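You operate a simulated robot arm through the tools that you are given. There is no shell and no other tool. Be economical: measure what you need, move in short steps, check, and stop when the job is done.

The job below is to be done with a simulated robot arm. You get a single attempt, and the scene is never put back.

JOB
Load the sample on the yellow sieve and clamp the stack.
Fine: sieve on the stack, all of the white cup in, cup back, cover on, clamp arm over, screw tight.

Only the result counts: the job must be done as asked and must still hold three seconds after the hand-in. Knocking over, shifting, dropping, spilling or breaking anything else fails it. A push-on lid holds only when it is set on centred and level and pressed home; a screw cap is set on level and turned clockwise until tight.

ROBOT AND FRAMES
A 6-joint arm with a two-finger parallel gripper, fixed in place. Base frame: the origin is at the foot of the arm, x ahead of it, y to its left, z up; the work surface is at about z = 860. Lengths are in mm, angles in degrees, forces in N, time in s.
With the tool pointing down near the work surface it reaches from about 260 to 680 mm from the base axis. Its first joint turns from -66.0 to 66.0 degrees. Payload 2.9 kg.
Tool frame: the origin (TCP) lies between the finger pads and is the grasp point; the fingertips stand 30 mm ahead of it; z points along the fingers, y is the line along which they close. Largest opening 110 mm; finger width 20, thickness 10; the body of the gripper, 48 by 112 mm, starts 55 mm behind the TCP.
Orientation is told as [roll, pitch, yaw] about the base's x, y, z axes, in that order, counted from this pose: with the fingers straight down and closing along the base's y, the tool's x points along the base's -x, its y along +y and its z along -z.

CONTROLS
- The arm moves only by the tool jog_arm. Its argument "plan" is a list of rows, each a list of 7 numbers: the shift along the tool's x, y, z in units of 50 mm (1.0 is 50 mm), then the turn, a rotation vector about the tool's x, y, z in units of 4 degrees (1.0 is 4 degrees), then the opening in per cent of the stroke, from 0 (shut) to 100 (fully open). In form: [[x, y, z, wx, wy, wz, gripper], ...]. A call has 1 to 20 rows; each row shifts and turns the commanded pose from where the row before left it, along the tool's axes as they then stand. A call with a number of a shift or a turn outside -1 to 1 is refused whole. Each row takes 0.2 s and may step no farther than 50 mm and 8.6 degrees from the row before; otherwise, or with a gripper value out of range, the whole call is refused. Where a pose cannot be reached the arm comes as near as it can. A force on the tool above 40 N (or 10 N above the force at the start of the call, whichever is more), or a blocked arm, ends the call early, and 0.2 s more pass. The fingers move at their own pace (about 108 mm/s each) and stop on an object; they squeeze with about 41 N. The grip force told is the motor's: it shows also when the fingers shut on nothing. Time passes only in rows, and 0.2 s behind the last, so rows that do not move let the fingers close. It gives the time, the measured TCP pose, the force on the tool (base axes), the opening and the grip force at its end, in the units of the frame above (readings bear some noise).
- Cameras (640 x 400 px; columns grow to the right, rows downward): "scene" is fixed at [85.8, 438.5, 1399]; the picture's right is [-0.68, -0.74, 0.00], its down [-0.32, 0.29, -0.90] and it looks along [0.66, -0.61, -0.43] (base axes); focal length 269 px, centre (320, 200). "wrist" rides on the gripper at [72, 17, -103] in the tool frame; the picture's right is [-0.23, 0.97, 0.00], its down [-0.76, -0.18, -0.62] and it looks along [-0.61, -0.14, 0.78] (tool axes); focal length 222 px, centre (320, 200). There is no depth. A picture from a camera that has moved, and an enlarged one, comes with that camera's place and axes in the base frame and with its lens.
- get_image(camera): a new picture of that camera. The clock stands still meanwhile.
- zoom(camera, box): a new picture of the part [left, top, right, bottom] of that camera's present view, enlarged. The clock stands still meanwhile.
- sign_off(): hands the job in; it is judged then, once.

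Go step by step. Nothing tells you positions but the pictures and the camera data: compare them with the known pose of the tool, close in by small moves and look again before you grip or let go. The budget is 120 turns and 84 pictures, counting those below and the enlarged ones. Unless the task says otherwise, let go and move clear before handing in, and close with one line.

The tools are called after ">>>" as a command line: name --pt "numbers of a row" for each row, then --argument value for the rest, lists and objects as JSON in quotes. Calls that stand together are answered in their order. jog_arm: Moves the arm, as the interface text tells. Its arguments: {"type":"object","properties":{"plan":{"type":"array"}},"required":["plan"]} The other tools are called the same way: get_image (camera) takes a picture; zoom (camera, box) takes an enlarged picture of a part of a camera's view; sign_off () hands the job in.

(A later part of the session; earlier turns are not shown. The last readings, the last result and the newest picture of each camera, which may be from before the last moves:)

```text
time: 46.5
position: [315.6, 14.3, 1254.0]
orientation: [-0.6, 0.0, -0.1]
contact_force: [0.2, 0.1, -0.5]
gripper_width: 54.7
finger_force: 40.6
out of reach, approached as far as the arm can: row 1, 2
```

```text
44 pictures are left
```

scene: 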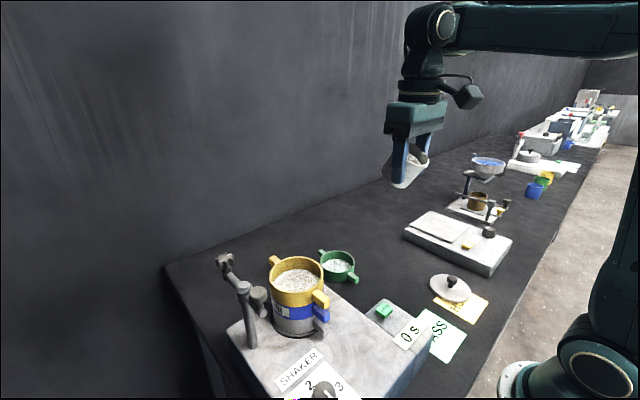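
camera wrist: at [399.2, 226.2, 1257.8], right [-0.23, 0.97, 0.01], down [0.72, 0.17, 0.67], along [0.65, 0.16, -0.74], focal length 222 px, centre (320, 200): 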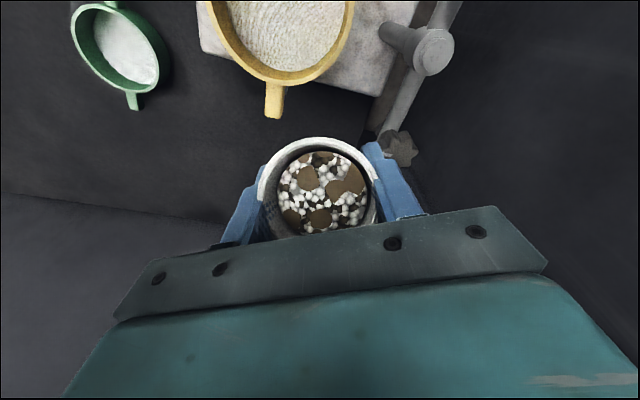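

>>> jog_arm --pt "0 -0.5 -0.4 0 0 0 30" --pt "0 -0.5 -0.4 0 0 0 30" --pt "0.1 -0.5 -0.4 0 0 0 30" --pt "0.1 -0.5 -0.44 0 0 0 30" --pt "0 0 0 0 0 0 30"

>>> get_image --camera "scene"

```text
time: 47.7
position: [311.8, -69.0, 1327.9]
orientation: [-0.6, -0.2, -0.1]
contact_force: [0.3, -0.5, -0.3]
gripper_width: 54.5
finger_force: 41.5
out of reach, approached as far as the arm can: row 1
```

```text
43 pictures are left
```

scene: 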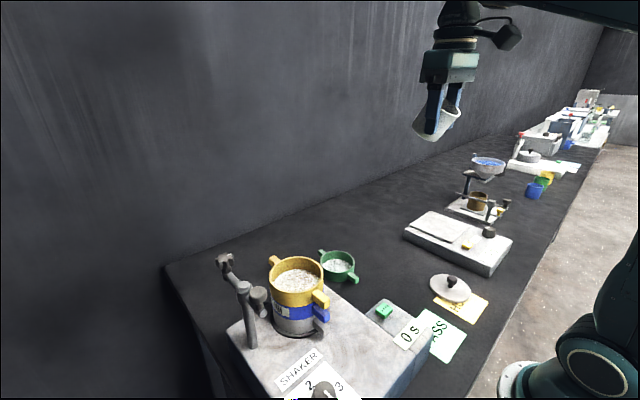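

>>> jog_arm --pt "-0.355 -0.204 0.815 0 0 0 30" --pt "-0.355 -0.204 0.815 0 0 0 30" --pt "-0.355 -0.204 0.815 0 0 0 30" --pt "-0.355 -0.204 0.815 0 0 0 30" --pt "0 0 0 0 0 0 30"

>>> get_image --camera "scene"

```text
time: 48.9
position: [403.5, -111.2, 1222.7]
orientation: [-0.5, 0.1, -0.1]
contact_force: [0.3, 0.1, -1.0]
gripper_width: 54.6
finger_force: 41.0
out of reach, approached as far as the arm can: row 2, 3, 4
```

```text
42 pictures are left
```

scene: 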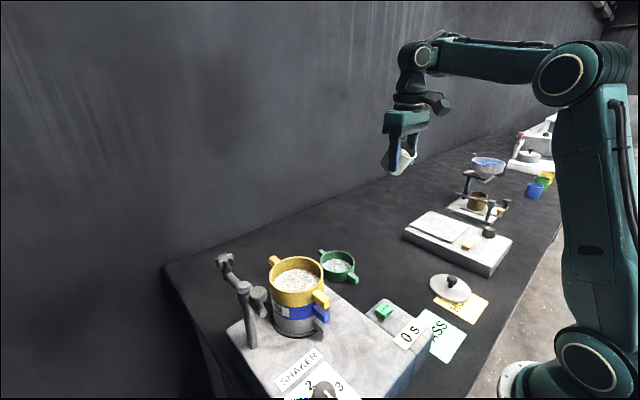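

>>> zoom --camera "scene" --box '[370, 20, 640, 190]'

```text
2.35 times, centred on (505, 105) of scene
camera zoom: at [85.8, 438.5, 1399.0], right [-0.68, -0.74, 0.0], down [-0.32, 0.29, -0.9], along [0.66, -0.61, -0.43], focal length 633 px, centre (-115, 424)
```

zoom: 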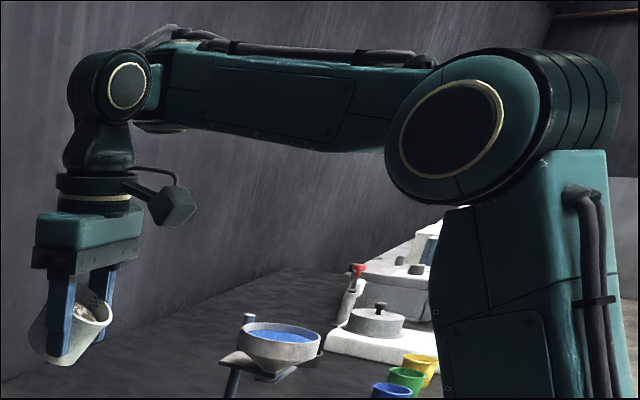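

>>> jog_arm --pt "0 0 0 0 1 0 30" --pt "0 0 0 0 1 0 30" --pt "0 0 0 0 1 0 30" --pt "0 0 0 0 1 0 30" --pt "0 0 0 0 0 0 30"

>>> jog_arm --pt "-0.2 0 0.7 0 0 0 30" --pt "-0.2 0 0.7 0 0 0 30" --pt "-0.2 0 0.7 0 0 0 30" --pt "0 0 0 0 0 0 30"

```text
time: 50.1
position: [407.8, -111.5, 1223.6]
orientation: [-1.5, 11.4, -0.2]
contact_force: [0.0, 0.0, -0.7]
gripper_width: 54.4
finger_force: 41.4
out of reach, approached as far as the arm can: row 2
```

```text
time: 51.1
position: [435.1, -116.3, 1138.9]
orientation: [-1.4, 11.6, -0.2]
contact_force: [0.3, 1.0, 0.3]
gripper_width: 54.6
finger_force: 41.2
out of reach, approached as far as the arm can: row 3
```

There's a barrier at one wrist angle. It can only be crossed with a bigger step, as happened on the way out. I'll push through it inward and down with large rows, in open space.

>>> jog_arm --pt "0.5 0 0.8 0 -1 0 30" --pt "0.5 0 0.8 0 -1 0 30" --pt "0.5 0 0.6 0 0 0 30" --pt "0 0 0 0 0 0 30"

```text
time: 52.1
position: [451.4, -137.6, 1173.4]
orientation: [-1.4, 3.5, -0.2]
contact_force: [-0.5, -0.5, -0.4]
gripper_width: 54.5
finger_force: 41.0
out of reach, approached as far as the arm can: row 1, 2, 3
```

>>> jog_arm --pt "0 0 -0.8 0 0 0 30" --pt "0.6 0 -0.6 0 0 0 30" --pt "0.6 0 -0.6 0 0 0 30" --pt "0.6 0.2 -0.6 0 0 0 30" --pt "0.6 0.2 -0.6 0 0 0 30" --pt "0.5 0.4 0 -0.35 -0.87 0 30" --pt "0 0 0 0 0 0 30"

```text
time: 53.7
position: [315.8, -94.3, 1341.3]
orientation: [0.0, -0.2, -0.1]
contact_force: [-0.3, 0.0, -0.8]
gripper_width: 54.5
finger_force: 40.9
```

>>> jog_arm --pt "0.23 0.1 0.1 0 0 0 30" --pt "-0.355 -0.204 0.815 0 0 0 30" --pt "-0.355 -0.204 0.815 0 0 0 30" --pt "-0.355 -0.204 0.815 0 0 0 30" --pt "-0.355 -0.204 0.815 0 0 0 30" --pt "-0.355 -0.204 0.815 0 0 0 30" --pt "-0.355 -0.204 0.815 0 0 0 30" --pt "-0.355 -0.204 0.815 0 0 0 30" --pt "0 0 0 0 0 0 30"

>>> get_image --camera "wrist"

```text
time: 55.7
position: [429.7, -159.3, 1050.1]
orientation: [0.0, -0.1, -0.1]
contact_force: [0.2, -0.1, -1.1]
gripper_width: 54.4
finger_force: 40.9
```

```text
40 pictures are left
camera wrist: at [356.2, -142.4, 1153.3], right [0.23, 0.97, 0.0], down [0.76, -0.18, 0.62], along [0.61, -0.14, -0.78], focal length 222 px, centre (320, 200)
```

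wrist: 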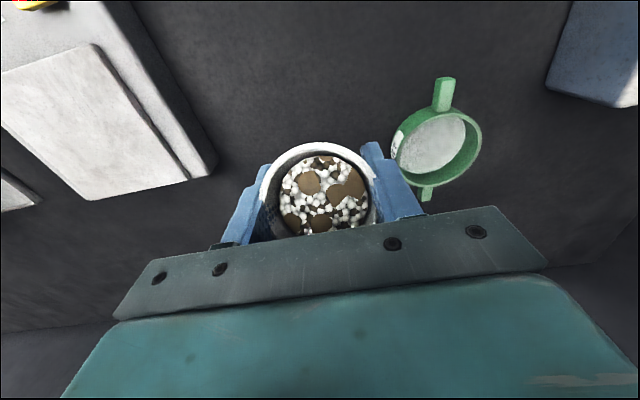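

That worked: the same path from home with a clean orientation, contents intact. I'll carry it to the stack with the tool vertical, low enough to keep clear of that wrist angle.

>>> jog_arm --pt "0 0 -0.5 0 0 0 30" --pt "0 0 -0.5 0 0 0 30" --pt "0 0 -0.5 0 0 0 30" --pt "0 0.8 0 0 0 0 30" --pt "0 0.8 0 0 0 0 30" --pt "0 0.8 0 0 0 0 30" --pt "0 0.8 0 0 0 0 30" --pt "0 0.8 0 0 0 0 30" --pt "0 0.8 0 0 0 0 30" --pt "0 0 0 0 0 0 30"

```text
time: 57.9
position: [428.6, 80.6, 1125.9]
orientation: [0.1, 0.0, -0.1]
contact_force: [0.4, 0.9, -0.3]
gripper_width: 54.5
finger_force: 41.8
```

>>> jog_arm --pt "0 0 0 0 0 -0.93 30" --pt "0 0 0 0 0 -0.93 30" --pt "0 0 0 0 0 -0.93 30" --pt "0 0 0 0 0 -0.93 30" --pt "0 0 0 0 0 -0.93 30" --pt "0 0 0 0 0 -0.93 30" --pt "0 0 0 0 0 -0.93 30" --pt "0 0 0 0 0 0 30"

```text
time: 59.7
position: [428.6, 80.3, 1126.2]
orientation: [-0.1, -0.2, 26.1]
contact_force: [0.2, -0.3, -1.2]
gripper_width: 54.3
finger_force: 41.1
```

>>> jog_arm --pt "-0.36 0.59 0 0 0 0 30" --pt "-0.36 0.59 0 0 0 0 30" --pt "-0.36 0.59 0 0 0 0 30" --pt "-0.36 0.59 0 0 0 0 30" --pt "0 0 0 0 0 0 30"

>>> get_image --camera "wrist"

>>> zoom --camera "scene" --box '[210, 170, 390, 350]'

```text
time: 60.9
position: [443.4, 217.7, 1124.8]
orientation: [-0.1, 0.0, 25.8]
contact_force: [-0.2, -0.5, -1.2]
gripper_width: 54.4
finger_force: 40.9
```

```text
39 pictures are left
camera wrist: at [368.1, 201.8, 1228.0], right [-0.22, 0.98, 0.0], down [0.76, 0.17, 0.62], along [0.61, 0.14, -0.78], focal length 222 px, centre (320, 200)
```

wrist: 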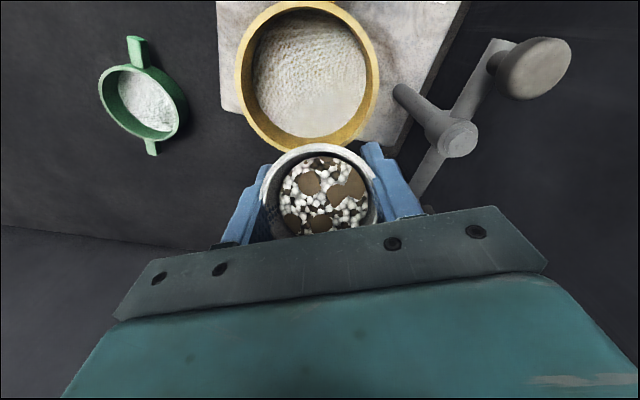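

```text
2.22 times, centred on (300, 260) of scene
camera zoom: at [85.8, 438.5, 1399.0], right [-0.68, -0.74, 0.0], down [-0.32, 0.29, -0.9], along [0.66, -0.61, -0.43], focal length 598 px, centre (364, 67)
```

zoom: 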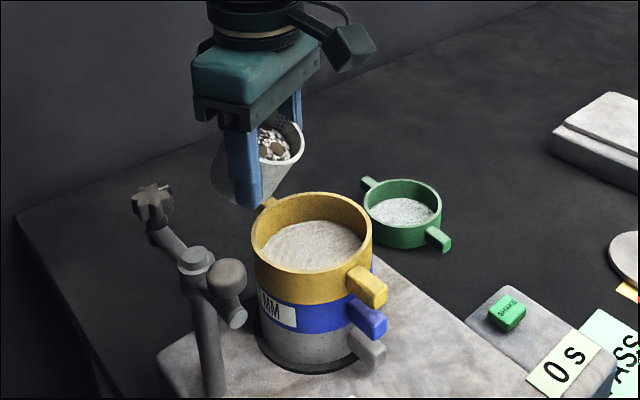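

Aligned with the sieve. Tilting on to about 58°, then checking.

>>> jog_arm --pt "0 0 0 0 -0.9 0 30" --pt "0 0 0 0 -0.9 0 30" --pt "0 0 0 0 -0.9 0 30" --pt "0 0 0 0 -0.9 0 30" --pt "0 0 0 0 -0.9 0 30" --pt "0 0 0 0 -0.9 0 30" --pt "0 0 0 0 -0.9 0 30" --pt "0 0 0 0 -0.7 0 30" --pt "0 0 0 0 0 0 30"

>>> zoom --camera "scene" --box '[210, 170, 390, 350]'

```text
time: 62.9
position: [442.7, 219.2, 1125.4]
orientation: [0.0, -28.0, 26.0]
contact_force: [0.0, 0.8, -0.2]
gripper_width: 54.7
finger_force: 40.9
```

```text
2.22 times, centred on (300, 260) of scene
camera zoom: at [85.8, 438.5, 1399.0], right [-0.68, -0.74, 0.0], down [-0.32, 0.29, -0.9], along [0.66, -0.61, -0.43], focal length 598 px, centre (364, 67)
```

zoom: 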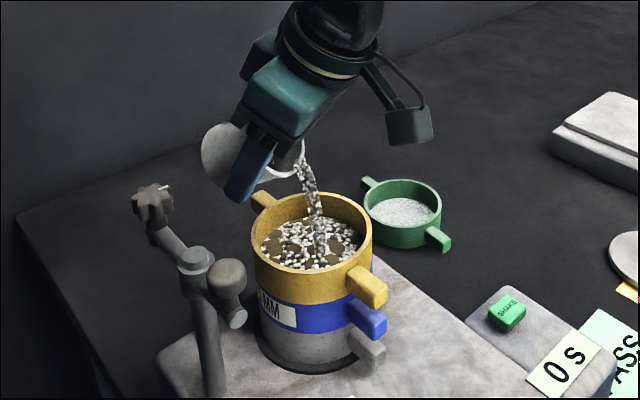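

Pouring cleanly into the sieve. Continuing the tilt slowly.

>>> jog_arm --pt "0 0 0 0 0 0 30" --pt "0 0 0 0 0 0 30" --pt "0.018 0 -0.015 0 -0.8 0 30" --pt "0.018 0 -0.015 0 -0.8 0 30" --pt "0 0 0 0 0 0 30" --pt "0.018 0 -0.015 0 -0.8 0 30" --pt "0.018 0 -0.015 0 -0.8 0 30" --pt "0 0 0 0 0 0 30" --pt "0.018 0 -0.015 0 -0.8 0 30" --pt "0.018 0 -0.015 0 -0.8 0 30" --pt "0 0 0 0 0 0 30" --pt "0 0 0 0 0 0 30"

>>> zoom --camera "scene" --box '[210, 170, 390, 350]'

```text
time: 65.5
position: [436.2, 214.5, 1126.7]
orientation: [-0.1, -47.3, 26.0]
contact_force: [0.1, -0.3, 0.2]
gripper_width: 54.4
finger_force: 41.0
```

```text
2.22 times, centred on (300, 260) of scene
camera zoom: at [85.8, 438.5, 1399.0], right [-0.68, -0.74, 0.0], down [-0.32, 0.29, -0.9], along [0.66, -0.61, -0.43], focal length 598 px, centre (364, 67)
```

zoom: 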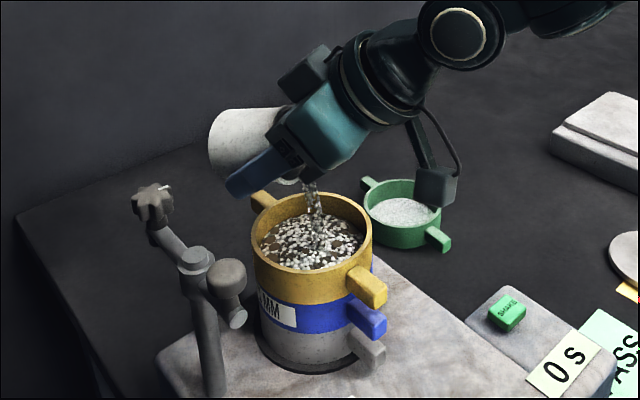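

>>> jog_arm --pt "0.014 0 -0.025 0 -0.9 0 30" --pt "0.014 0 -0.025 0 -0.9 0 30" --pt "0 0 0 0 0 0 30" --pt "0.014 0 -0.025 0 -0.9 0 30" --pt "0.014 0 -0.025 0 -0.9 0 30" --pt "0 0 0 0 0 0 30" --pt "0.014 0 -0.025 0 -0.9 0 30" --pt "0.014 0 -0.025 0 -0.9 0 30" --pt "0 0 0 0 0 0 30" --pt "0.014 0 -0.025 0 -0.9 0 30" --pt "0 0 0 0 0 0 30" --pt "0 0 0 0 0 0 30"

>>> zoom --camera "scene" --box '[210, 170, 390, 350]'

>>> get_image --camera "wrist"

```text
time: 68.1
position: [428.4, 210.4, 1125.2]
orientation: [-0.3, -72.4, 26.1]
contact_force: [-0.1, 0.7, -0.2]
gripper_width: 54.4
finger_force: 41.6
```

```text
2.22 times, centred on (300, 260) of scene
camera zoom: at [85.8, 438.5, 1399.0], right [-0.68, -0.74, 0.0], down [-0.32, 0.29, -0.9], along [0.66, -0.61, -0.43], focal length 598 px, centre (364, 67)
```

zoom: 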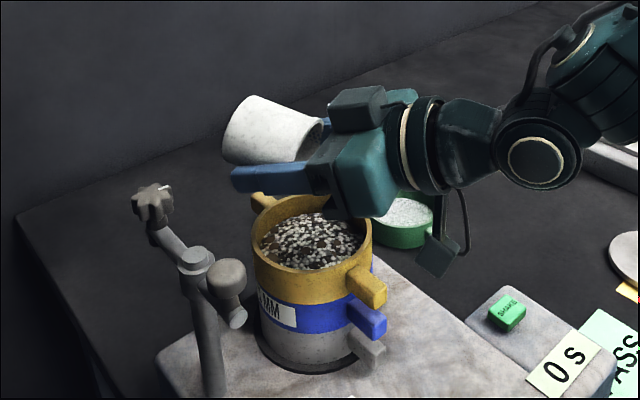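

```text
34 pictures are left
camera wrist: at [309.9, 173.2, 1087.9], right [-0.36, 0.91, 0.22], down [-0.25, -0.32, 0.91], along [0.9, 0.28, 0.34], focal length 222 px, centre (320, 200)
```

wrist: 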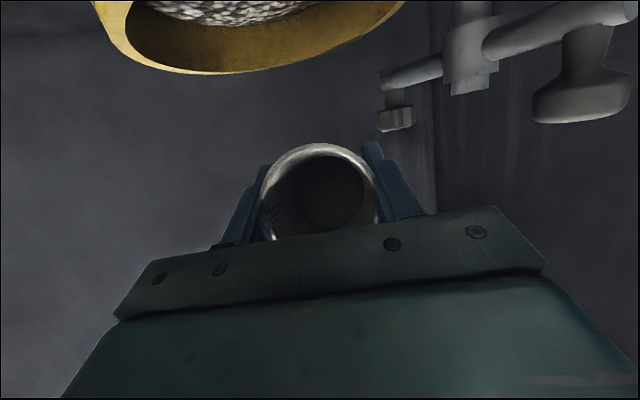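

The cup looks empty. A little extra tilt for stragglers, then check.

>>> jog_arm --pt "0 0 0 0 -0.9 0 30" --pt "0 0 0 0 -0.9 0 30" --pt "0 0 0 0 -0.5 0 30" --pt "0 0 0 0 0 0 30" --pt "0 0 0 0 0 0 30"

>>> zoom --camera "wrist" --box '[220, 100, 420, 260]'

```text
time: 69.3
position: [427.9, 210.2, 1126.3]
orientation: [-0.4, -81.8, 26.4]
contact_force: [-0.2, 0.4, -0.4]
gripper_width: 54.6
finger_force: 41.0
```

```text
2.50 times, centred on (320, 180) of wrist
camera zoom: at [317.2, 176.7, 1069.1], right [-0.4, 0.89, 0.22], down [-0.38, -0.38, 0.84], along [0.84, 0.25, 0.49], focal length 555 px, centre (320, 250)
```

zoom: 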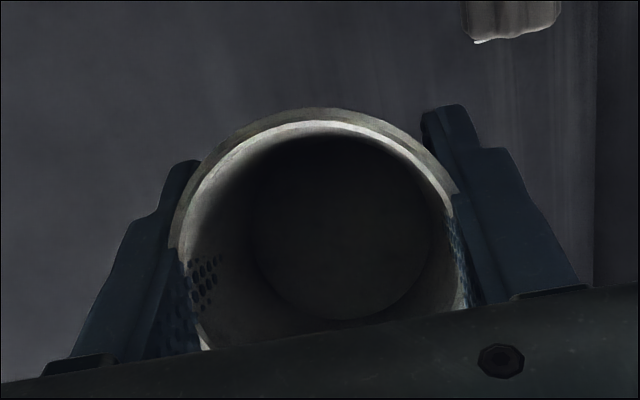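

The cup is empty. I'll raise, untilt and head back.

>>> jog_arm --pt "-0.3 0 0 0 0 0 30" --pt "0 0 0 0 1 0 30" --pt "0 0 0 0 1 0 30" --pt "0 0 0 0 1 0 30" --pt "0 0 0 0 1 0 30" --pt "0 0 0 0 1 0 30" --pt "0 0 0 0 1 0 30" --pt "0 0 0 0 1 0 30" --pt "0 0 0 0 1 0 30" --pt "0 0 0 0 1 0 30" --pt "0 0 0 0 1 0 30" --pt "0 0 0 0 1 0 30" --pt "0 0 0 0 1 0 30" --pt "0 0 0 0 1 0 30" --pt "0 0 0 0 1 0 30" --pt "0 0 0 0 1 0 30" --pt "0 0 0 0 1 0 30" --pt "0 0 0 0 1 0 30" --pt "0 0 0 0 1 0 30" --pt "0 0 0 0 0 0 30"

```text
time: 73.5
position: [430.4, 212.2, 1141.8]
orientation: [-0.1, -9.7, 26.0]
contact_force: [-0.8, 0.2, -0.7]
gripper_width: 54.8
finger_force: 40.6
```

>>> jog_arm --pt "0 0 0 0.156 0 0.915 30" --pt "0 0 0 0.156 0 0.915 30" --pt "0 0 0 0.156 0 0.915 30" --pt "0 0 0 0.156 0 0.915 30" --pt "0 0 0 0.156 0 0.915 30" --pt "0 0 0 0.156 0 0.915 30" --pt "0 0 0 0.156 0 0.915 30" --pt "0.28 -0.7225 0 0 0 0 30" --pt "0.28 -0.7225 0 0 0 0 30" --pt "0.28 -0.7225 0 0 0 0 30" --pt "0.28 -0.7225 0 0 0 0 30" --pt "0.28 -0.7225 0.31 0 0 0 30" --pt "0.28 -0.7225 0.31 0 0 0 30" --pt "0.28 -0.7225 0.31 0 0 0 30" --pt "0.28 -0.7225 0.31 0 0 0 30" --pt "0 0 0 0 0 0 30"

```text
time: 76.9
position: [330.4, -78.0, 1059.8]
orientation: [0.1, -9.7, 0.1]
contact_force: [-0.3, 0.0, -0.8]
gripper_width: 54.6
finger_force: 41.1
```

>>> jog_arm --pt "0.5 0 0.525 0 0 0 30" --pt "0.5 0 0.525 0 0 0 30" --pt "0 0 0 0 0.994 0 30" --pt "0 0 0 0 0.994 0 30" --pt "0 0 0 0 0.994 0 30" --pt "0 0 0 0 0.994 0 30" --pt "0 0 0 0 0.994 0 30" --pt "0 0 0 0 0.994 0 30" --pt "0 0 0 0 0.994 0 30" --pt "0 0 0 0 0.994 0 30" --pt "0 0 0 0 0.994 0 30" --pt "0 0 0 0 0.994 0 30" --pt "0 0 0 0 0 0 30"

>>> get_image --camera "wrist"

```text
time: 79.7
position: [289.2, -77.3, 1002.4]
orientation: [0.0, 30.2, 0.0]
contact_force: [-1.5, 0.1, -0.8]
gripper_width: 54.5
finger_force: 41.0
```

```text
32 pictures are left
camera wrist: at [276.9, -59.9, 1127.2], right [0.2, 0.97, -0.11], down [0.97, -0.18, 0.16], along [0.13, -0.14, -0.98], focal length 222 px, centre (320, 200)
```

wrist: 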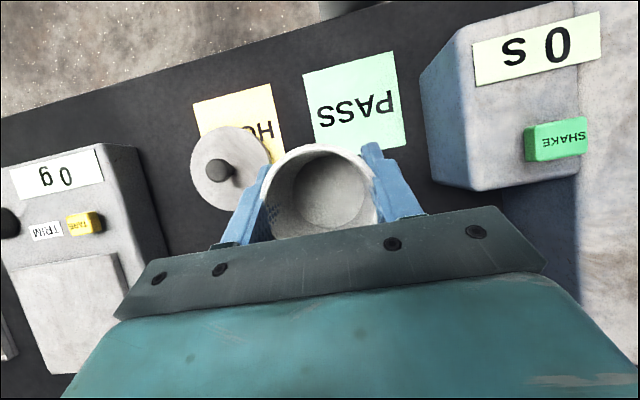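

Cup confirmed empty. Moving above its original spot and lowering.

>>> jog_arm --pt "0.47 -0.017 0.274 0 0 0 30" --pt "0.47 -0.017 0.274 0 0 0 30" --pt "-0.285 0 0.49 0 0 0 30" --pt "-0.285 0 0.49 0 0 0 30" --pt "-0.285 0 0.49 0 0 0 30" --pt "0 0 0 0 0 0 30"

>>> jog_arm --pt "-0.06 0 0.1037 0 0 0 30" --pt "-0.03 0 0.0518 0 0 0 30" --pt "-0.03 0 0.0518 0 0 0 30" --pt "0 0 0 0 0 0 30"

>>> zoom --camera "scene" --box '[370, 230, 510, 370]'

```text
time: 81.1
position: [235.8, -80.1, 916.7]
orientation: [0.0, 30.1, -0.1]
contact_force: [-1.1, -0.3, -0.2]
gripper_width: 54.4
finger_force: 40.9
```

```text
time: 82.1
position: [234.4, -80.3, 905.0]
orientation: [-0.1, 30.0, 0.0]
contact_force: [0.7, 0.7, -0.5]
gripper_width: 54.5
finger_force: 41.2
```

```text
2.86 times, centred on (440, 300) of scene
camera zoom: at [85.8, 438.5, 1399.0], right [-0.68, -0.74, 0.0], down [-0.32, 0.29, -0.9], along [0.66, -0.61, -0.43], focal length 769 px, centre (-23, -86)
```

zoom: 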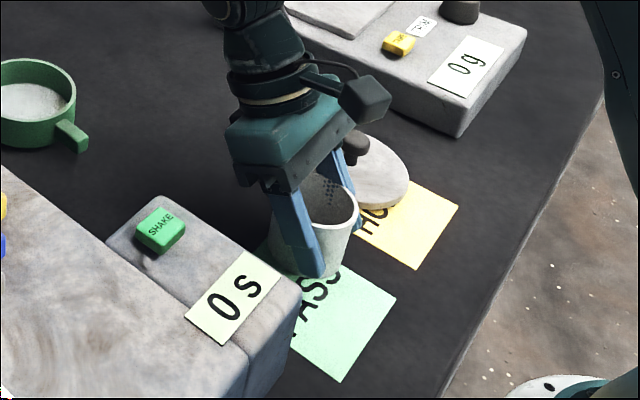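

Nearly down. A few 1 mm steps until it touches.

>>> jog_arm --pt "-0.01 0 0.0173 0 0 0 30" --pt "-0.01 0 0.0173 0 0 0 30" --pt "-0.01 0 0.0173 0 0 0 30" --pt "0 0 0 0 0 0 30"

>>> jog_arm --pt "-0.01 0 0.0173 0 0 0 30" --pt "0 0 0 0 0 0 30"

```text
time: 83.1
position: [233.8, -78.7, 902.7]
orientation: [-0.2, 30.0, -0.1]
contact_force: [1.3, -5.1, 34.0]
gripper_width: 54.7
finger_force: 41.5
```

```text
time: 83.7
position: [234.8, -80.2, 901.9]
orientation: [-0.1, 30.1, 0.0]
contact_force: [0.7, -3.2, 35.8]
gripper_width: 54.5
finger_force: 41.2
```

Cup is down. Releasing and backing out.

>>> jog_arm --pt "0 0 0 0 0 0 60" --pt "0 0 0 0 0 0 78" --pt "0 0 0 0 0 0 78" --pt "0 0 -0.4 0 0 0 78" --pt "0 0 -0.6 0 0 0 78" --pt "0 0 -0.8 0 0 0 78" --pt "0 0 -0.6 0 -1 0 78" --pt "0 0 0 0 0 0 78"

>>> get_image --camera "wrist"

```text
time: 85.5
position: [295.0, -80.4, 1004.5]
orientation: [0.0, 26.1, 0.0]
contact_force: [-0.2, -1.0, -0.4]
gripper_width: 85.9
finger_force: 0.0
```

```text
30 pictures are left
camera wrist: at [274.0, -61.8, 1128.7], right [0.2, 0.97, -0.1], down [0.96, -0.18, 0.22], along [0.2, -0.14, -0.97], focal length 222 px, centre (320, 200)
```

wrist: 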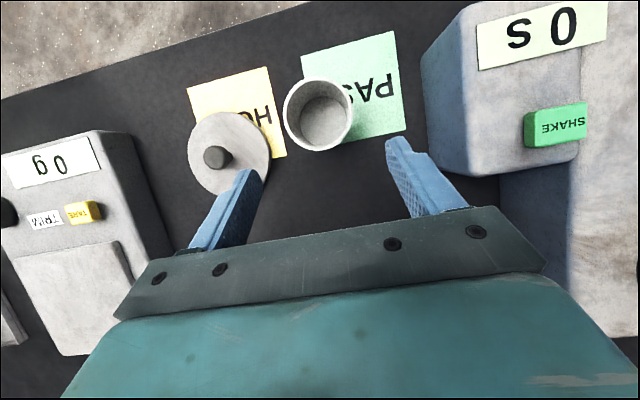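

Cup is back in place. Next the cover: its knob is about (253,-197). I'll set the tool vertical and go above it.

>>> jog_arm --pt "0 0 0 0 -0.932 0 60" --pt "0 0 0 0 -0.932 0 60" --pt "0 0 0 0 -0.932 0 60" --pt "0 0 0 0 -0.932 0 60" --pt "0 0 0 0 -0.932 0 60" --pt "0 0 0 0 -0.932 0 60" --pt "0 0 0 0 -0.932 0 60" --pt "0.28 -0.78 0 0 0 0 60" --pt "0.28 -0.78 0 0 0 0 60" --pt "0.28 -0.78 0 0 0 0 60" --pt "0 0 0 0 0 0 60"

>>> get_image --camera "wrist"

>>> zoom --camera "scene" --box '[400, 220, 500, 320]'

```text
time: 87.9
position: [251.2, -197.4, 1005.6]
orientation: [0.0, 0.0, 0.1]
contact_force: [0.4, -2.0, -0.3]
gripper_width: 65.9
finger_force: 0.2
```

```text
29 pictures are left
camera wrist: at [177.9, -179.4, 1107.9], right [0.23, 0.97, 0.0], down [0.76, -0.18, 0.62], along [0.61, -0.14, -0.78], focal length 222 px, centre (320, 200)
```

wrist: 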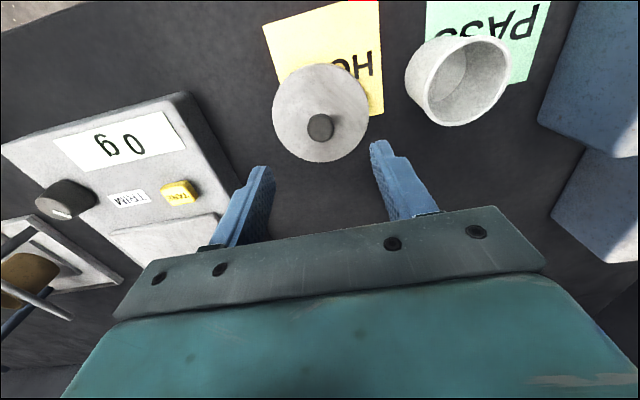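

```text
4.00 times, centred on (450, 270) of scene
camera zoom: at [85.8, 438.5, 1399.0], right [-0.68, -0.74, 0.0], down [-0.32, 0.29, -0.9], along [0.66, -0.61, -0.43], focal length 1076 px, centre (-200, -80)
```

zoom: 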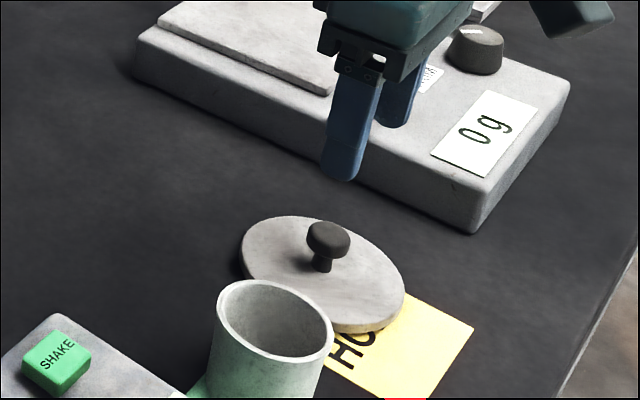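

Knob cap is about 28 mm wide at (254,-197), top z about 895. Descending with tips just above the plate.

>>> jog_arm --pt "-0.055 0.01 0.5 0 0 0 60" --pt "0 0 0.6 0 0 0 60" --pt "0 0 0.5 0 0 0 60" --pt "0 0 0.3 0 0 0 60" --pt "0 0 0 0 0 0 60"

>>> zoom --camera "scene" --box '[400, 220, 500, 320]'

>>> get_image --camera "wrist"

```text
time: 89.1
position: [254.6, -195.7, 909.3]
orientation: [0.0, 0.1, -0.1]
contact_force: [0.1, -0.2, 0.8]
gripper_width: 66.1
finger_force: 0.0
```

```text
4.00 times, centred on (450, 270) of scene
camera zoom: at [85.8, 438.5, 1399.0], right [-0.68, -0.74, 0.0], down [-0.32, 0.29, -0.9], along [0.66, -0.61, -0.43], focal length 1076 px, centre (-200, -80)
```

zoom: 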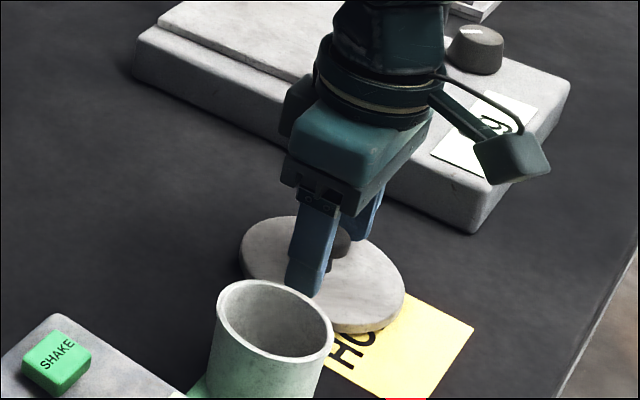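

```text
26 pictures are left
camera wrist: at [180.7, -178.5, 1012.0], right [0.23, 0.97, 0.0], down [0.76, -0.18, 0.62], along [0.61, -0.14, -0.78], focal length 222 px, centre (320, 200)
```

wrist: 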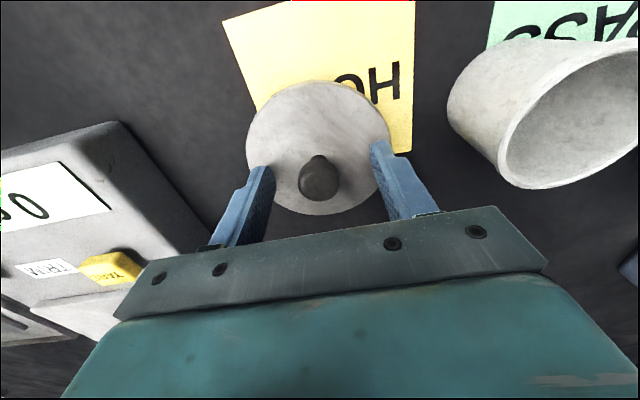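

>>> jog_arm --pt "-0.035 0 0.06 0 0 0 60" --pt "0 0 0 0 0 0 45" --pt "0 0 0 0 0 0 30" --pt "0 0 0 0 0 0 10" --pt "0 0 0 0 0 0 10" --pt "0 0 0 0 0 0 10"

```text
time: 90.5
position: [257.5, -195.4, 906.8]
orientation: [0.0, 0.0, 0.1]
contact_force: [0.8, 0.0, 0.0]
gripper_width: 24.5
finger_force: 41.3
```

Gripped the knob at 24.5 mm. Lifting and carrying to the stack.

>>> jog_arm --pt "0 0 -0.4 0 0 0 10" --pt "0 0 -0.9 0 0 0 10" --pt "0 0 -0.9 0 0 0 10" --pt "0 0 -0.9 0 0 0 10" --pt "0 0 -0.9 0 0 0 10" --pt "0 0 -0.9 0 0 0 10" --pt "-0.295 0.79 0 0 0 0 10" --pt "-0.295 0.79 0 0 0 0 10" --pt "-0.295 0.79 0 0 0 0 10" --pt "-0.295 0.79 0 0 0 0 10" --pt "-0.295 0.79 0 0 0 0 10" --pt "-0.295 0.79 0 0 0 0 10" --pt "-0.295 0.79 0 0 0 0 10" --pt "-0.295 0.79 0 0 0 0 10" --pt "-0.295 0.79 0 0 0 0 10" --pt "-0.295 0.79 0 0 0 0 10" --pt "0 0 0 0 0 0 10"

>>> zoom --camera "scene" --box '[220, 180, 380, 340]'

>>> get_image --camera "wrist"

```text
time: 94.1
position: [405.0, 200.2, 1151.8]
orientation: [0.1, 0.1, 0.0]
contact_force: [-0.3, 0.5, -1.3]
gripper_width: 24.3
finger_force: 40.8
```

```text
2.50 times, centred on (300, 260) of scene
camera zoom: at [85.8, 438.5, 1399.0], right [-0.68, -0.74, 0.0], down [-0.32, 0.29, -0.9], along [0.66, -0.61, -0.43], focal length 673 px, centre (370, 50)
```

zoom: 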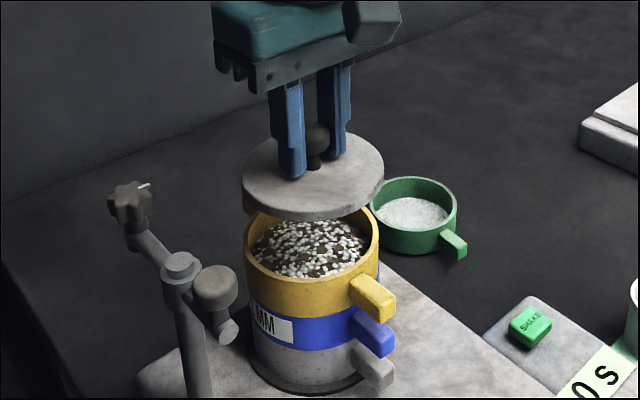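

```text
24 pictures are left
camera wrist: at [330.5, 217.8, 1254.2], right [0.23, 0.97, 0.0], down [0.76, -0.18, 0.62], along [0.61, -0.14, -0.78], focal length 222 px, centre (320, 200)
```

wrist: 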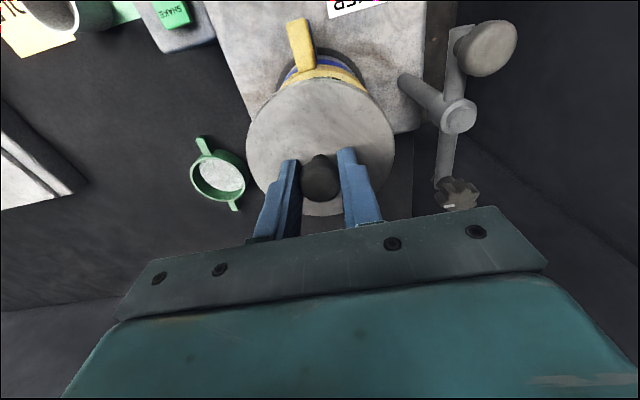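

The lid hangs level and is about 2.5 mm off sideways. Correcting and lowering to just above the rim.

>>> jog_arm --pt "-0.034 0.038 0.4 0 0 0 10" --pt "0 0 0.4 0 0 0 10" --pt "0 0 0.08 0 0 0 10" --pt "0 0 0 0 0 0 10"

>>> zoom --camera "scene" --box '[255, 210, 345, 300]'

```text
time: 95.1
position: [406.7, 200.9, 1108.2]
orientation: [0.0, 0.1, 0.0]
contact_force: [-0.3, 0.1, -1.7]
gripper_width: 24.6
finger_force: 40.9
```

```text
4.44 times, centred on (300, 255) of scene
camera zoom: at [85.8, 438.5, 1399.0], right [-0.68, -0.74, 0.0], down [-0.32, 0.29, -0.9], along [0.66, -0.61, -0.43], focal length 1196 px, centre (409, -44)
```

zoom: 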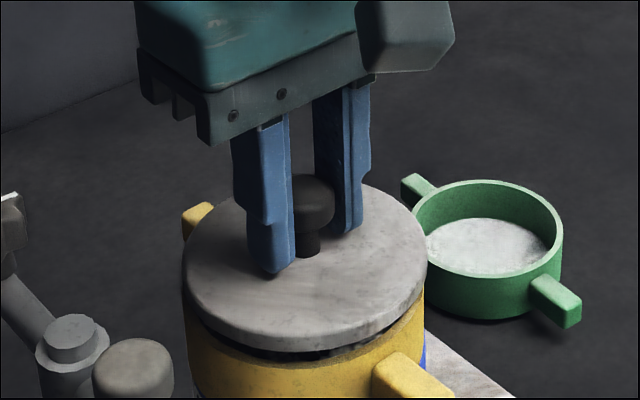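

Well centred. Lowering in small steps to contact.

>>> jog_arm --pt "0 0 0.08 0 0 0 10" --pt "0 0 0.04 0 0 0 10" --pt "0 0 0.03 0 0 0 10" --pt "0 0 0 0 0 0 10"

>>> jog_arm --pt "0 0 0.03 0 0 0 10" --pt "0 0 0.03 0 0 0 10" --pt "0 0 0 0 0 0 10"

```text
time: 96.1
position: [406.9, 201.0, 1099.8]
orientation: [0.0, -0.1, -0.1]
contact_force: [0.0, 0.2, -0.8]
gripper_width: 24.4
finger_force: 40.7
```

```text
time: 96.9
position: [406.9, 201.5, 1097.1]
orientation: [0.0, 0.1, 0.0]
contact_force: [0.7, 0.1, -1.4]
gripper_width: 24.5
finger_force: 40.8
```

>>> jog_arm --pt "0 0 0.03 0 0 0 10" --pt "0 0 0.03 0 0 0 10" --pt "0 0 0 0 0 0 10"

>>> jog_arm --pt "0 0 0.03 0 0 0 10" --pt "0 0 0.03 0 0 0 10" --pt "0 0 0 0 0 0 10"

>>> zoom --camera "scene" --box '[235, 215, 345, 325]'

```text
time: 97.7
position: [406.4, 200.7, 1096.0]
orientation: [0.0, -0.3, 0.0]
contact_force: [-3.5, -2.2, 31.4]
gripper_width: 24.6
finger_force: 41.1
```

```text
time: 98.5
position: [408.5, 200.1, 1094.7]
orientation: [0.2, -0.4, 0.0]
contact_force: [-1.9, -2.6, 36.8]
gripper_width: 24.5
finger_force: 41.6
```

```text
3.64 times, centred on (290, 270) of scene
camera zoom: at [85.2, 438.2, 1399.2], right [-0.68, -0.74, 0.0], down [-0.32, 0.29, -0.9], along [0.66, -0.61, -0.43], focal length 978 px, centre (429, -54)
```

zoom: 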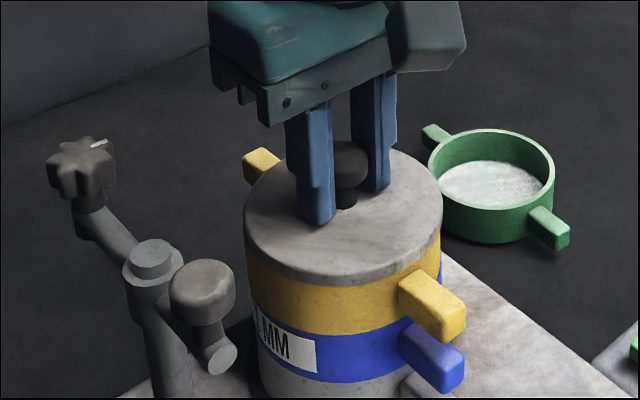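

The cover sits flush and level. Releasing and moving up for a close look at the clamp.

>>> jog_arm --pt "0 0 0 0 0 0 30" --pt "0 0 0 0 0 0 45" --pt "0 0 0 0 0 0 45" --pt "0 0 -0.6 0 0 0 45" --pt "0 0 -0.8 0 0 0 45" --pt "0 0 0 0 0 0 45"

>>> zoom --camera "wrist" --box '[380, 0, 560, 220]'

>>> zoom --camera "scene" --box '[200, 230, 320, 350]'

```text
time: 99.9
position: [406.1, 202.1, 1162.0]
orientation: [-0.2, 0.0, -0.1]
contact_force: [0.5, 1.0, 0.4]
gripper_width: 49.4
finger_force: 0.1
```

```text
1.82 times, centred on (470, 110) of wrist
camera zoom: at [332.9, 219.1, 1263.4], right [0.23, 0.97, 0.0], down [0.76, -0.18, 0.62], along [0.61, -0.14, -0.78], focal length 404 px, centre (47, 364)
```

zoom: 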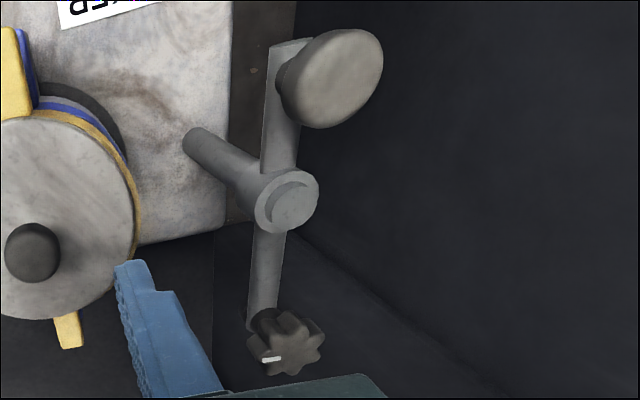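

```text
3.33 times, centred on (260, 290) of scene
camera zoom: at [85.8, 438.5, 1399.0], right [-0.68, -0.74, 0.0], down [-0.32, 0.29, -0.9], along [0.66, -0.61, -0.43], focal length 897 px, centre (520, -100)
```

zoom: 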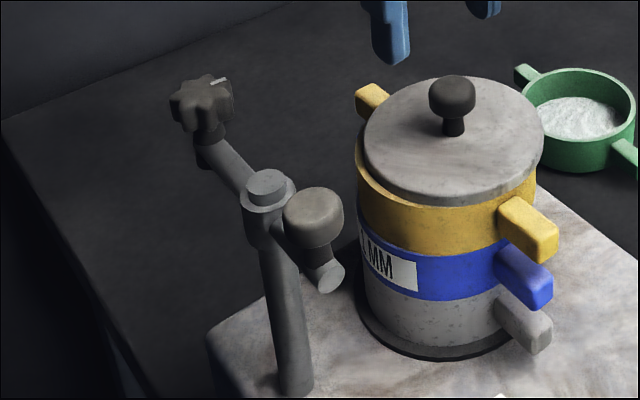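

The lid may have shifted a few mm on release, so I'll check closely.

>>> zoom --camera "scene" --box '[260, 235, 320, 300]'

```text
6.15 times, centred on (290, 268) of scene
camera zoom: at [85.8, 438.5, 1399.0], right [-0.68, -0.74, 0.0], down [-0.32, 0.29, -0.9], along [0.66, -0.61, -0.43], focal length 1656 px, centre (505, -215)
```

zoom: 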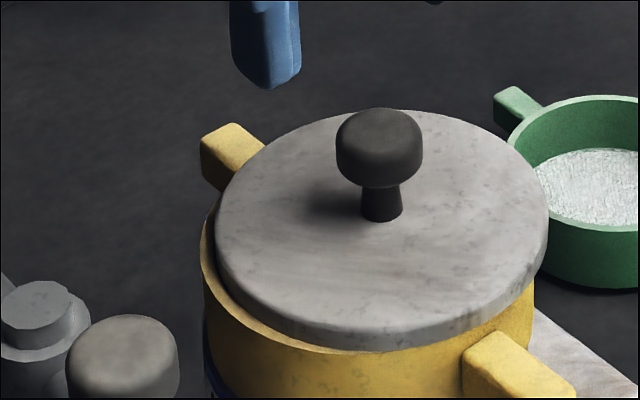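

The lid was dragged about 4 mm in -y on release. I'll re-grip the knob, which re-centres it, remove the preload and open very slowly.

>>> jog_arm --pt "0 -0.01 0.6 0 0 0 45" --pt "0 0 0.5 0 0 0 45" --pt "0 0 0.2 0 0 0 45" --pt "0 0 0 0 0 0 40" --pt "0 0 0 0 0 0 36" --pt "0 0 0 0 0 0 33" --pt "0 0 0 0 0 0 30" --pt "0 0 0 0 0 0 27" --pt "0 0 0 0 0 0 25" --pt "0 0 0 0 0 0 23" --pt "0 0 0 0 0 0 21" --pt "0 0 0 0 0 0 19" --pt "0 0 0 0 0 0 15" --pt "0 0 0 0 0 0 10"

>>> zoom --camera "scene" --box '[260, 235, 320, 300]'

```text
time: 102.9
position: [407.6, 201.4, 1094.5]
orientation: [0.0, 0.0, -0.1]
contact_force: [0.3, 0.6, 0.9]
gripper_width: 24.4
finger_force: 41.4
```

```text
6.15 times, centred on (290, 268) of scene
camera zoom: at [85.8, 438.5, 1399.0], right [-0.68, -0.74, 0.0], down [-0.32, 0.29, -0.9], along [0.66, -0.61, -0.43], focal length 1656 px, centre (505, -215)
```

zoom: 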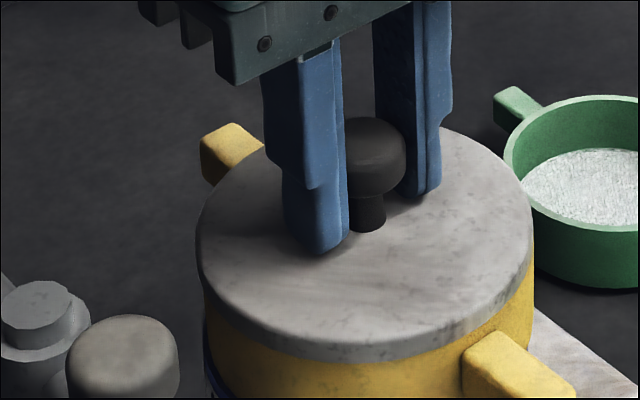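

Re-centred to within a millimetre. I'll press it home, then relieve the preload before opening.

>>> jog_arm --pt "0 0 0.03 0 0 0 10" --pt "0 0 0.03 0 0 0 10" --pt "0 0 0.02 0 0 0 10" --pt "0 0 0.02 0 0 0 10" --pt "0 0 0 0 0 0 10"

```text
time: 104.0
position: [409.1, 201.5, 1093.3]
orientation: [0.2, -0.4, 0.0]
contact_force: [0.6, -0.4, 3.3]
gripper_width: 24.7
finger_force: 41.1
stopped in row 5: the force on the tool passed its limit (the readings are from after the stop); the commanded pose is now the measured one
```

>>> jog_arm --pt "0.02 0 0 0 0.1 0 10" --pt "0 0 0 0 0 0 10" --pt "0 0 0 0 0 0 23" --pt "0 0 0 0 0 0 24" --pt "0 0 0 0 0 0 25" --pt "0 0 0 0 0 0 27" --pt "0 0 0 0 0 0 30" --pt "0 0 0 0 0 0 34" --pt "0 0 0 0 0 0 38" --pt "0 0 0 0 0 0 45" --pt "0 0 -0.4 0 0 0 45" --pt "0 0 -0.5 0 0 0 45" --pt "0 0 -0.5 0 0 0 45" --pt "0 0 0 0 0 0 45"

>>> zoom --camera "scene" --box '[240, 230, 320, 310]'

```text
time: 107.0
position: [407.0, 199.2, 1162.9]
orientation: [0.1, 0.1, -0.1]
contact_force: [0.5, 0.0, 0.2]
gripper_width: 49.4
finger_force: 0.0
```

```text
5.00 times, centred on (280, 270) of scene
camera zoom: at [85.8, 438.5, 1399.0], right [-0.68, -0.74, 0.0], down [-0.32, 0.29, -0.9], along [0.66, -0.61, -0.43], focal length 1346 px, centre (520, -150)
```

zoom: 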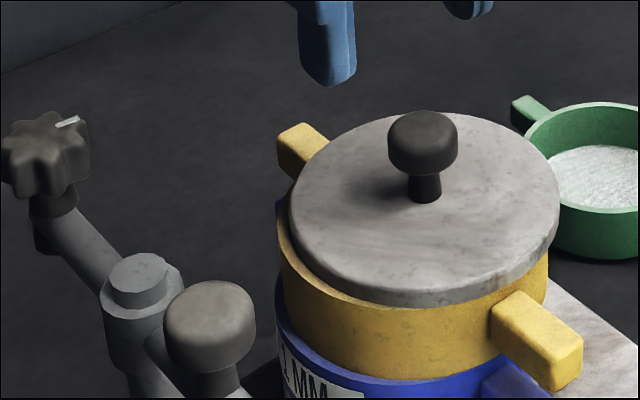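

Release drags it in -y again. Instead I'll nudge the knob back in +y with closed fingers from the -y side, so retreating can't drag it.

>>> jog_arm --pt "0 -0.33 0 0 0 0 20" --pt "0 -0.31 0 0 0 0 0" --pt "0 0 0 0 0 0 0" --pt "0 0 0.5 0 0 0 0" --pt "0 0 0.5 0 0 0 0" --pt "0 0 0.27 0 0 0 0" --pt "0 0.06 0 0 0 0 0" --pt "0 0.04 0 0 0 0 0" --pt "0 0 0 0 0 0 0"

>>> zoom --camera "scene" --box '[240, 230, 320, 310]'

```text
time: 109.0
position: [408.0, 173.7, 1100.1]
orientation: [0.2, 0.0, 0.1]
contact_force: [-0.2, -1.2, -0.7]
gripper_width: 0.1
finger_force: 37.5
```

```text
5.00 times, centred on (280, 270) of scene
camera zoom: at [85.8, 438.5, 1399.0], right [-0.68, -0.74, 0.0], down [-0.32, 0.29, -0.9], along [0.66, -0.61, -0.43], focal length 1346 px, centre (520, -150)
```

zoom: 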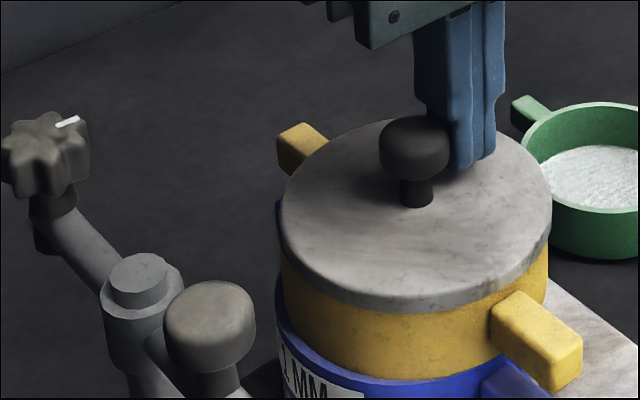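

Almost centred. One more millimetre, then retreat and check how yellow sits on blue.

>>> jog_arm --pt "0 0.026 0 0 0 0 0" --pt "0 0 0 0 0 0 0" --pt "0 -0.3 0 0 0 0 0" --pt "0 -0.8 0 0 0 0 0" --pt "0 0 0 0 0 0 0"

>>> zoom --camera "scene" --box '[255, 240, 335, 340]'

```text
time: 110.2
position: [408.0, 120.0, 1099.0]
orientation: [0.2, -0.1, 0.1]
contact_force: [-0.2, 0.9, 0.1]
gripper_width: 0.1
finger_force: 37.7
```

```text
4.00 times, centred on (295, 290) of scene
camera zoom: at [85.8, 438.5, 1399.0], right [-0.68, -0.74, 0.0], down [-0.32, 0.29, -0.9], along [0.66, -0.61, -0.43], focal length 1076 px, centre (420, -160)
```

zoom: 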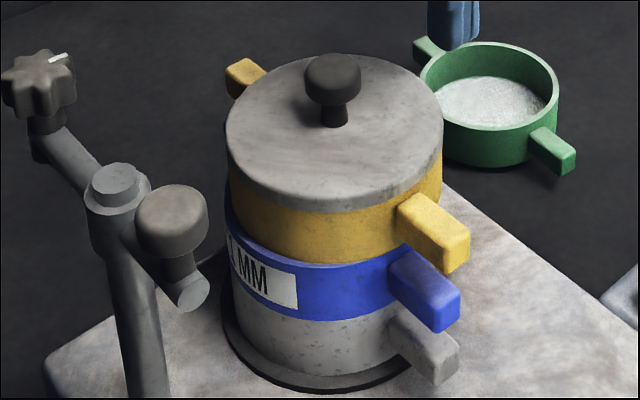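

Lid is now centred on yellow, but yellow has been dragged about 4 mm on blue. I'll push both together in +y with the closed fingers flat against their walls.

>>> jog_arm --pt "0.04 0 0.4 0 0 0 0" --pt "0 0 0.42 0 0 0 0" --pt "0 0.18 0 0 0 0 0" --pt "0 0.08 0 0 0 0 0" --pt "0 0.06 0 0 0 0 0" --pt "0 0.06 0 0 0 0 0" --pt "0 0 0 0 0 0 0"

>>> zoom --camera "scene" --box '[255, 240, 335, 340]'

```text
time: 111.8
position: [404.4, 139.3, 1059.0]
orientation: [0.2, 0.0, 0.0]
contact_force: [-0.8, -1.4, 0.1]
gripper_width: 0.1
finger_force: 37.7
```

```text
4.00 times, centred on (295, 290) of scene
camera zoom: at [85.8, 438.5, 1399.0], right [-0.68, -0.74, 0.0], down [-0.32, 0.29, -0.9], along [0.66, -0.61, -0.43], focal length 1076 px, centre (420, -160)
```

zoom: 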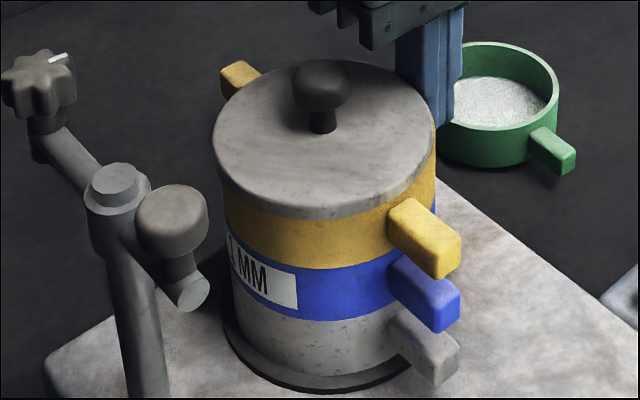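

Yellow is aligned on blue now; the lid overshot by about 3 mm in +y. I'll nudge its knob back from the +y side.

>>> jog_arm --pt "0 -0.3 0 0 0 0 0" --pt "0 0 -0.9 0 0 0 0" --pt "0 0 -0.9 0 0 0 0" --pt "0 0 -0.3 0 0 0 0" --pt "0 0.9 0 0 0 0 0" --pt "0 0.95 0 0 0 0 0" --pt "0 0.32 0 0 0 0 0" --pt "0 0 0.6 0 0 0 0" --pt "0 0 0.7 0 0 0 0" --pt "0 0 0 0 0 0 0" --pt "0 -0.08 0 0 0 0 0" --pt "0 -0.06 0 0 0 0 0" --pt "0 0 0 0 0 0 0"

>>> zoom --camera "scene" --box '[255, 240, 335, 340]'

```text
time: 114.6
position: [404.8, 224.6, 1099.8]
orientation: [0.2, 0.0, -0.1]
contact_force: [-0.2, 0.5, 0.4]
gripper_width: 0.1
finger_force: 37.4
```

```text
4.00 times, centred on (295, 290) of scene
camera zoom: at [85.8, 438.5, 1399.0], right [-0.68, -0.74, 0.0], down [-0.32, 0.29, -0.9], along [0.66, -0.61, -0.43], focal length 1076 px, centre (420, -160)
```

zoom: 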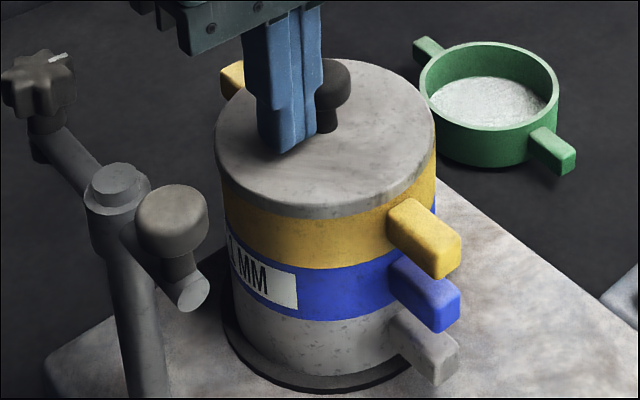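

>>> jog_arm --pt "0 -0.048 0 0 0 0 0" --pt "0 0 0 0 0 0 0" --pt "0 0.3 0 0 0 0 0" --pt "0 0 -0.8 0 0 0 0" --pt "0 0 -0.8 0 0 0 0" --pt "0 0 0 0 0 0 40"

>>> zoom --camera "scene" --box '[255, 240, 335, 340]'

```text
time: 116.0
position: [404.6, 237.8, 1178.0]
orientation: [0.3, 0.1, 0.0]
contact_force: [-0.1, -0.4, -0.5]
gripper_width: 44.2
finger_force: 0.1
```

```text
4.00 times, centred on (295, 290) of scene
camera zoom: at [85.8, 438.5, 1399.0], right [-0.68, -0.74, 0.0], down [-0.32, 0.29, -0.9], along [0.66, -0.61, -0.43], focal length 1076 px, centre (420, -160)
```

zoom: 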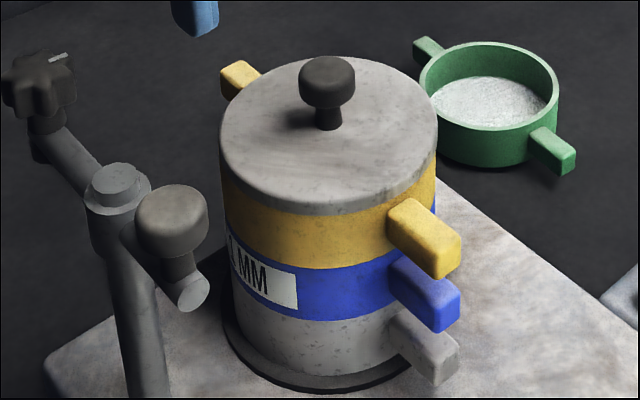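

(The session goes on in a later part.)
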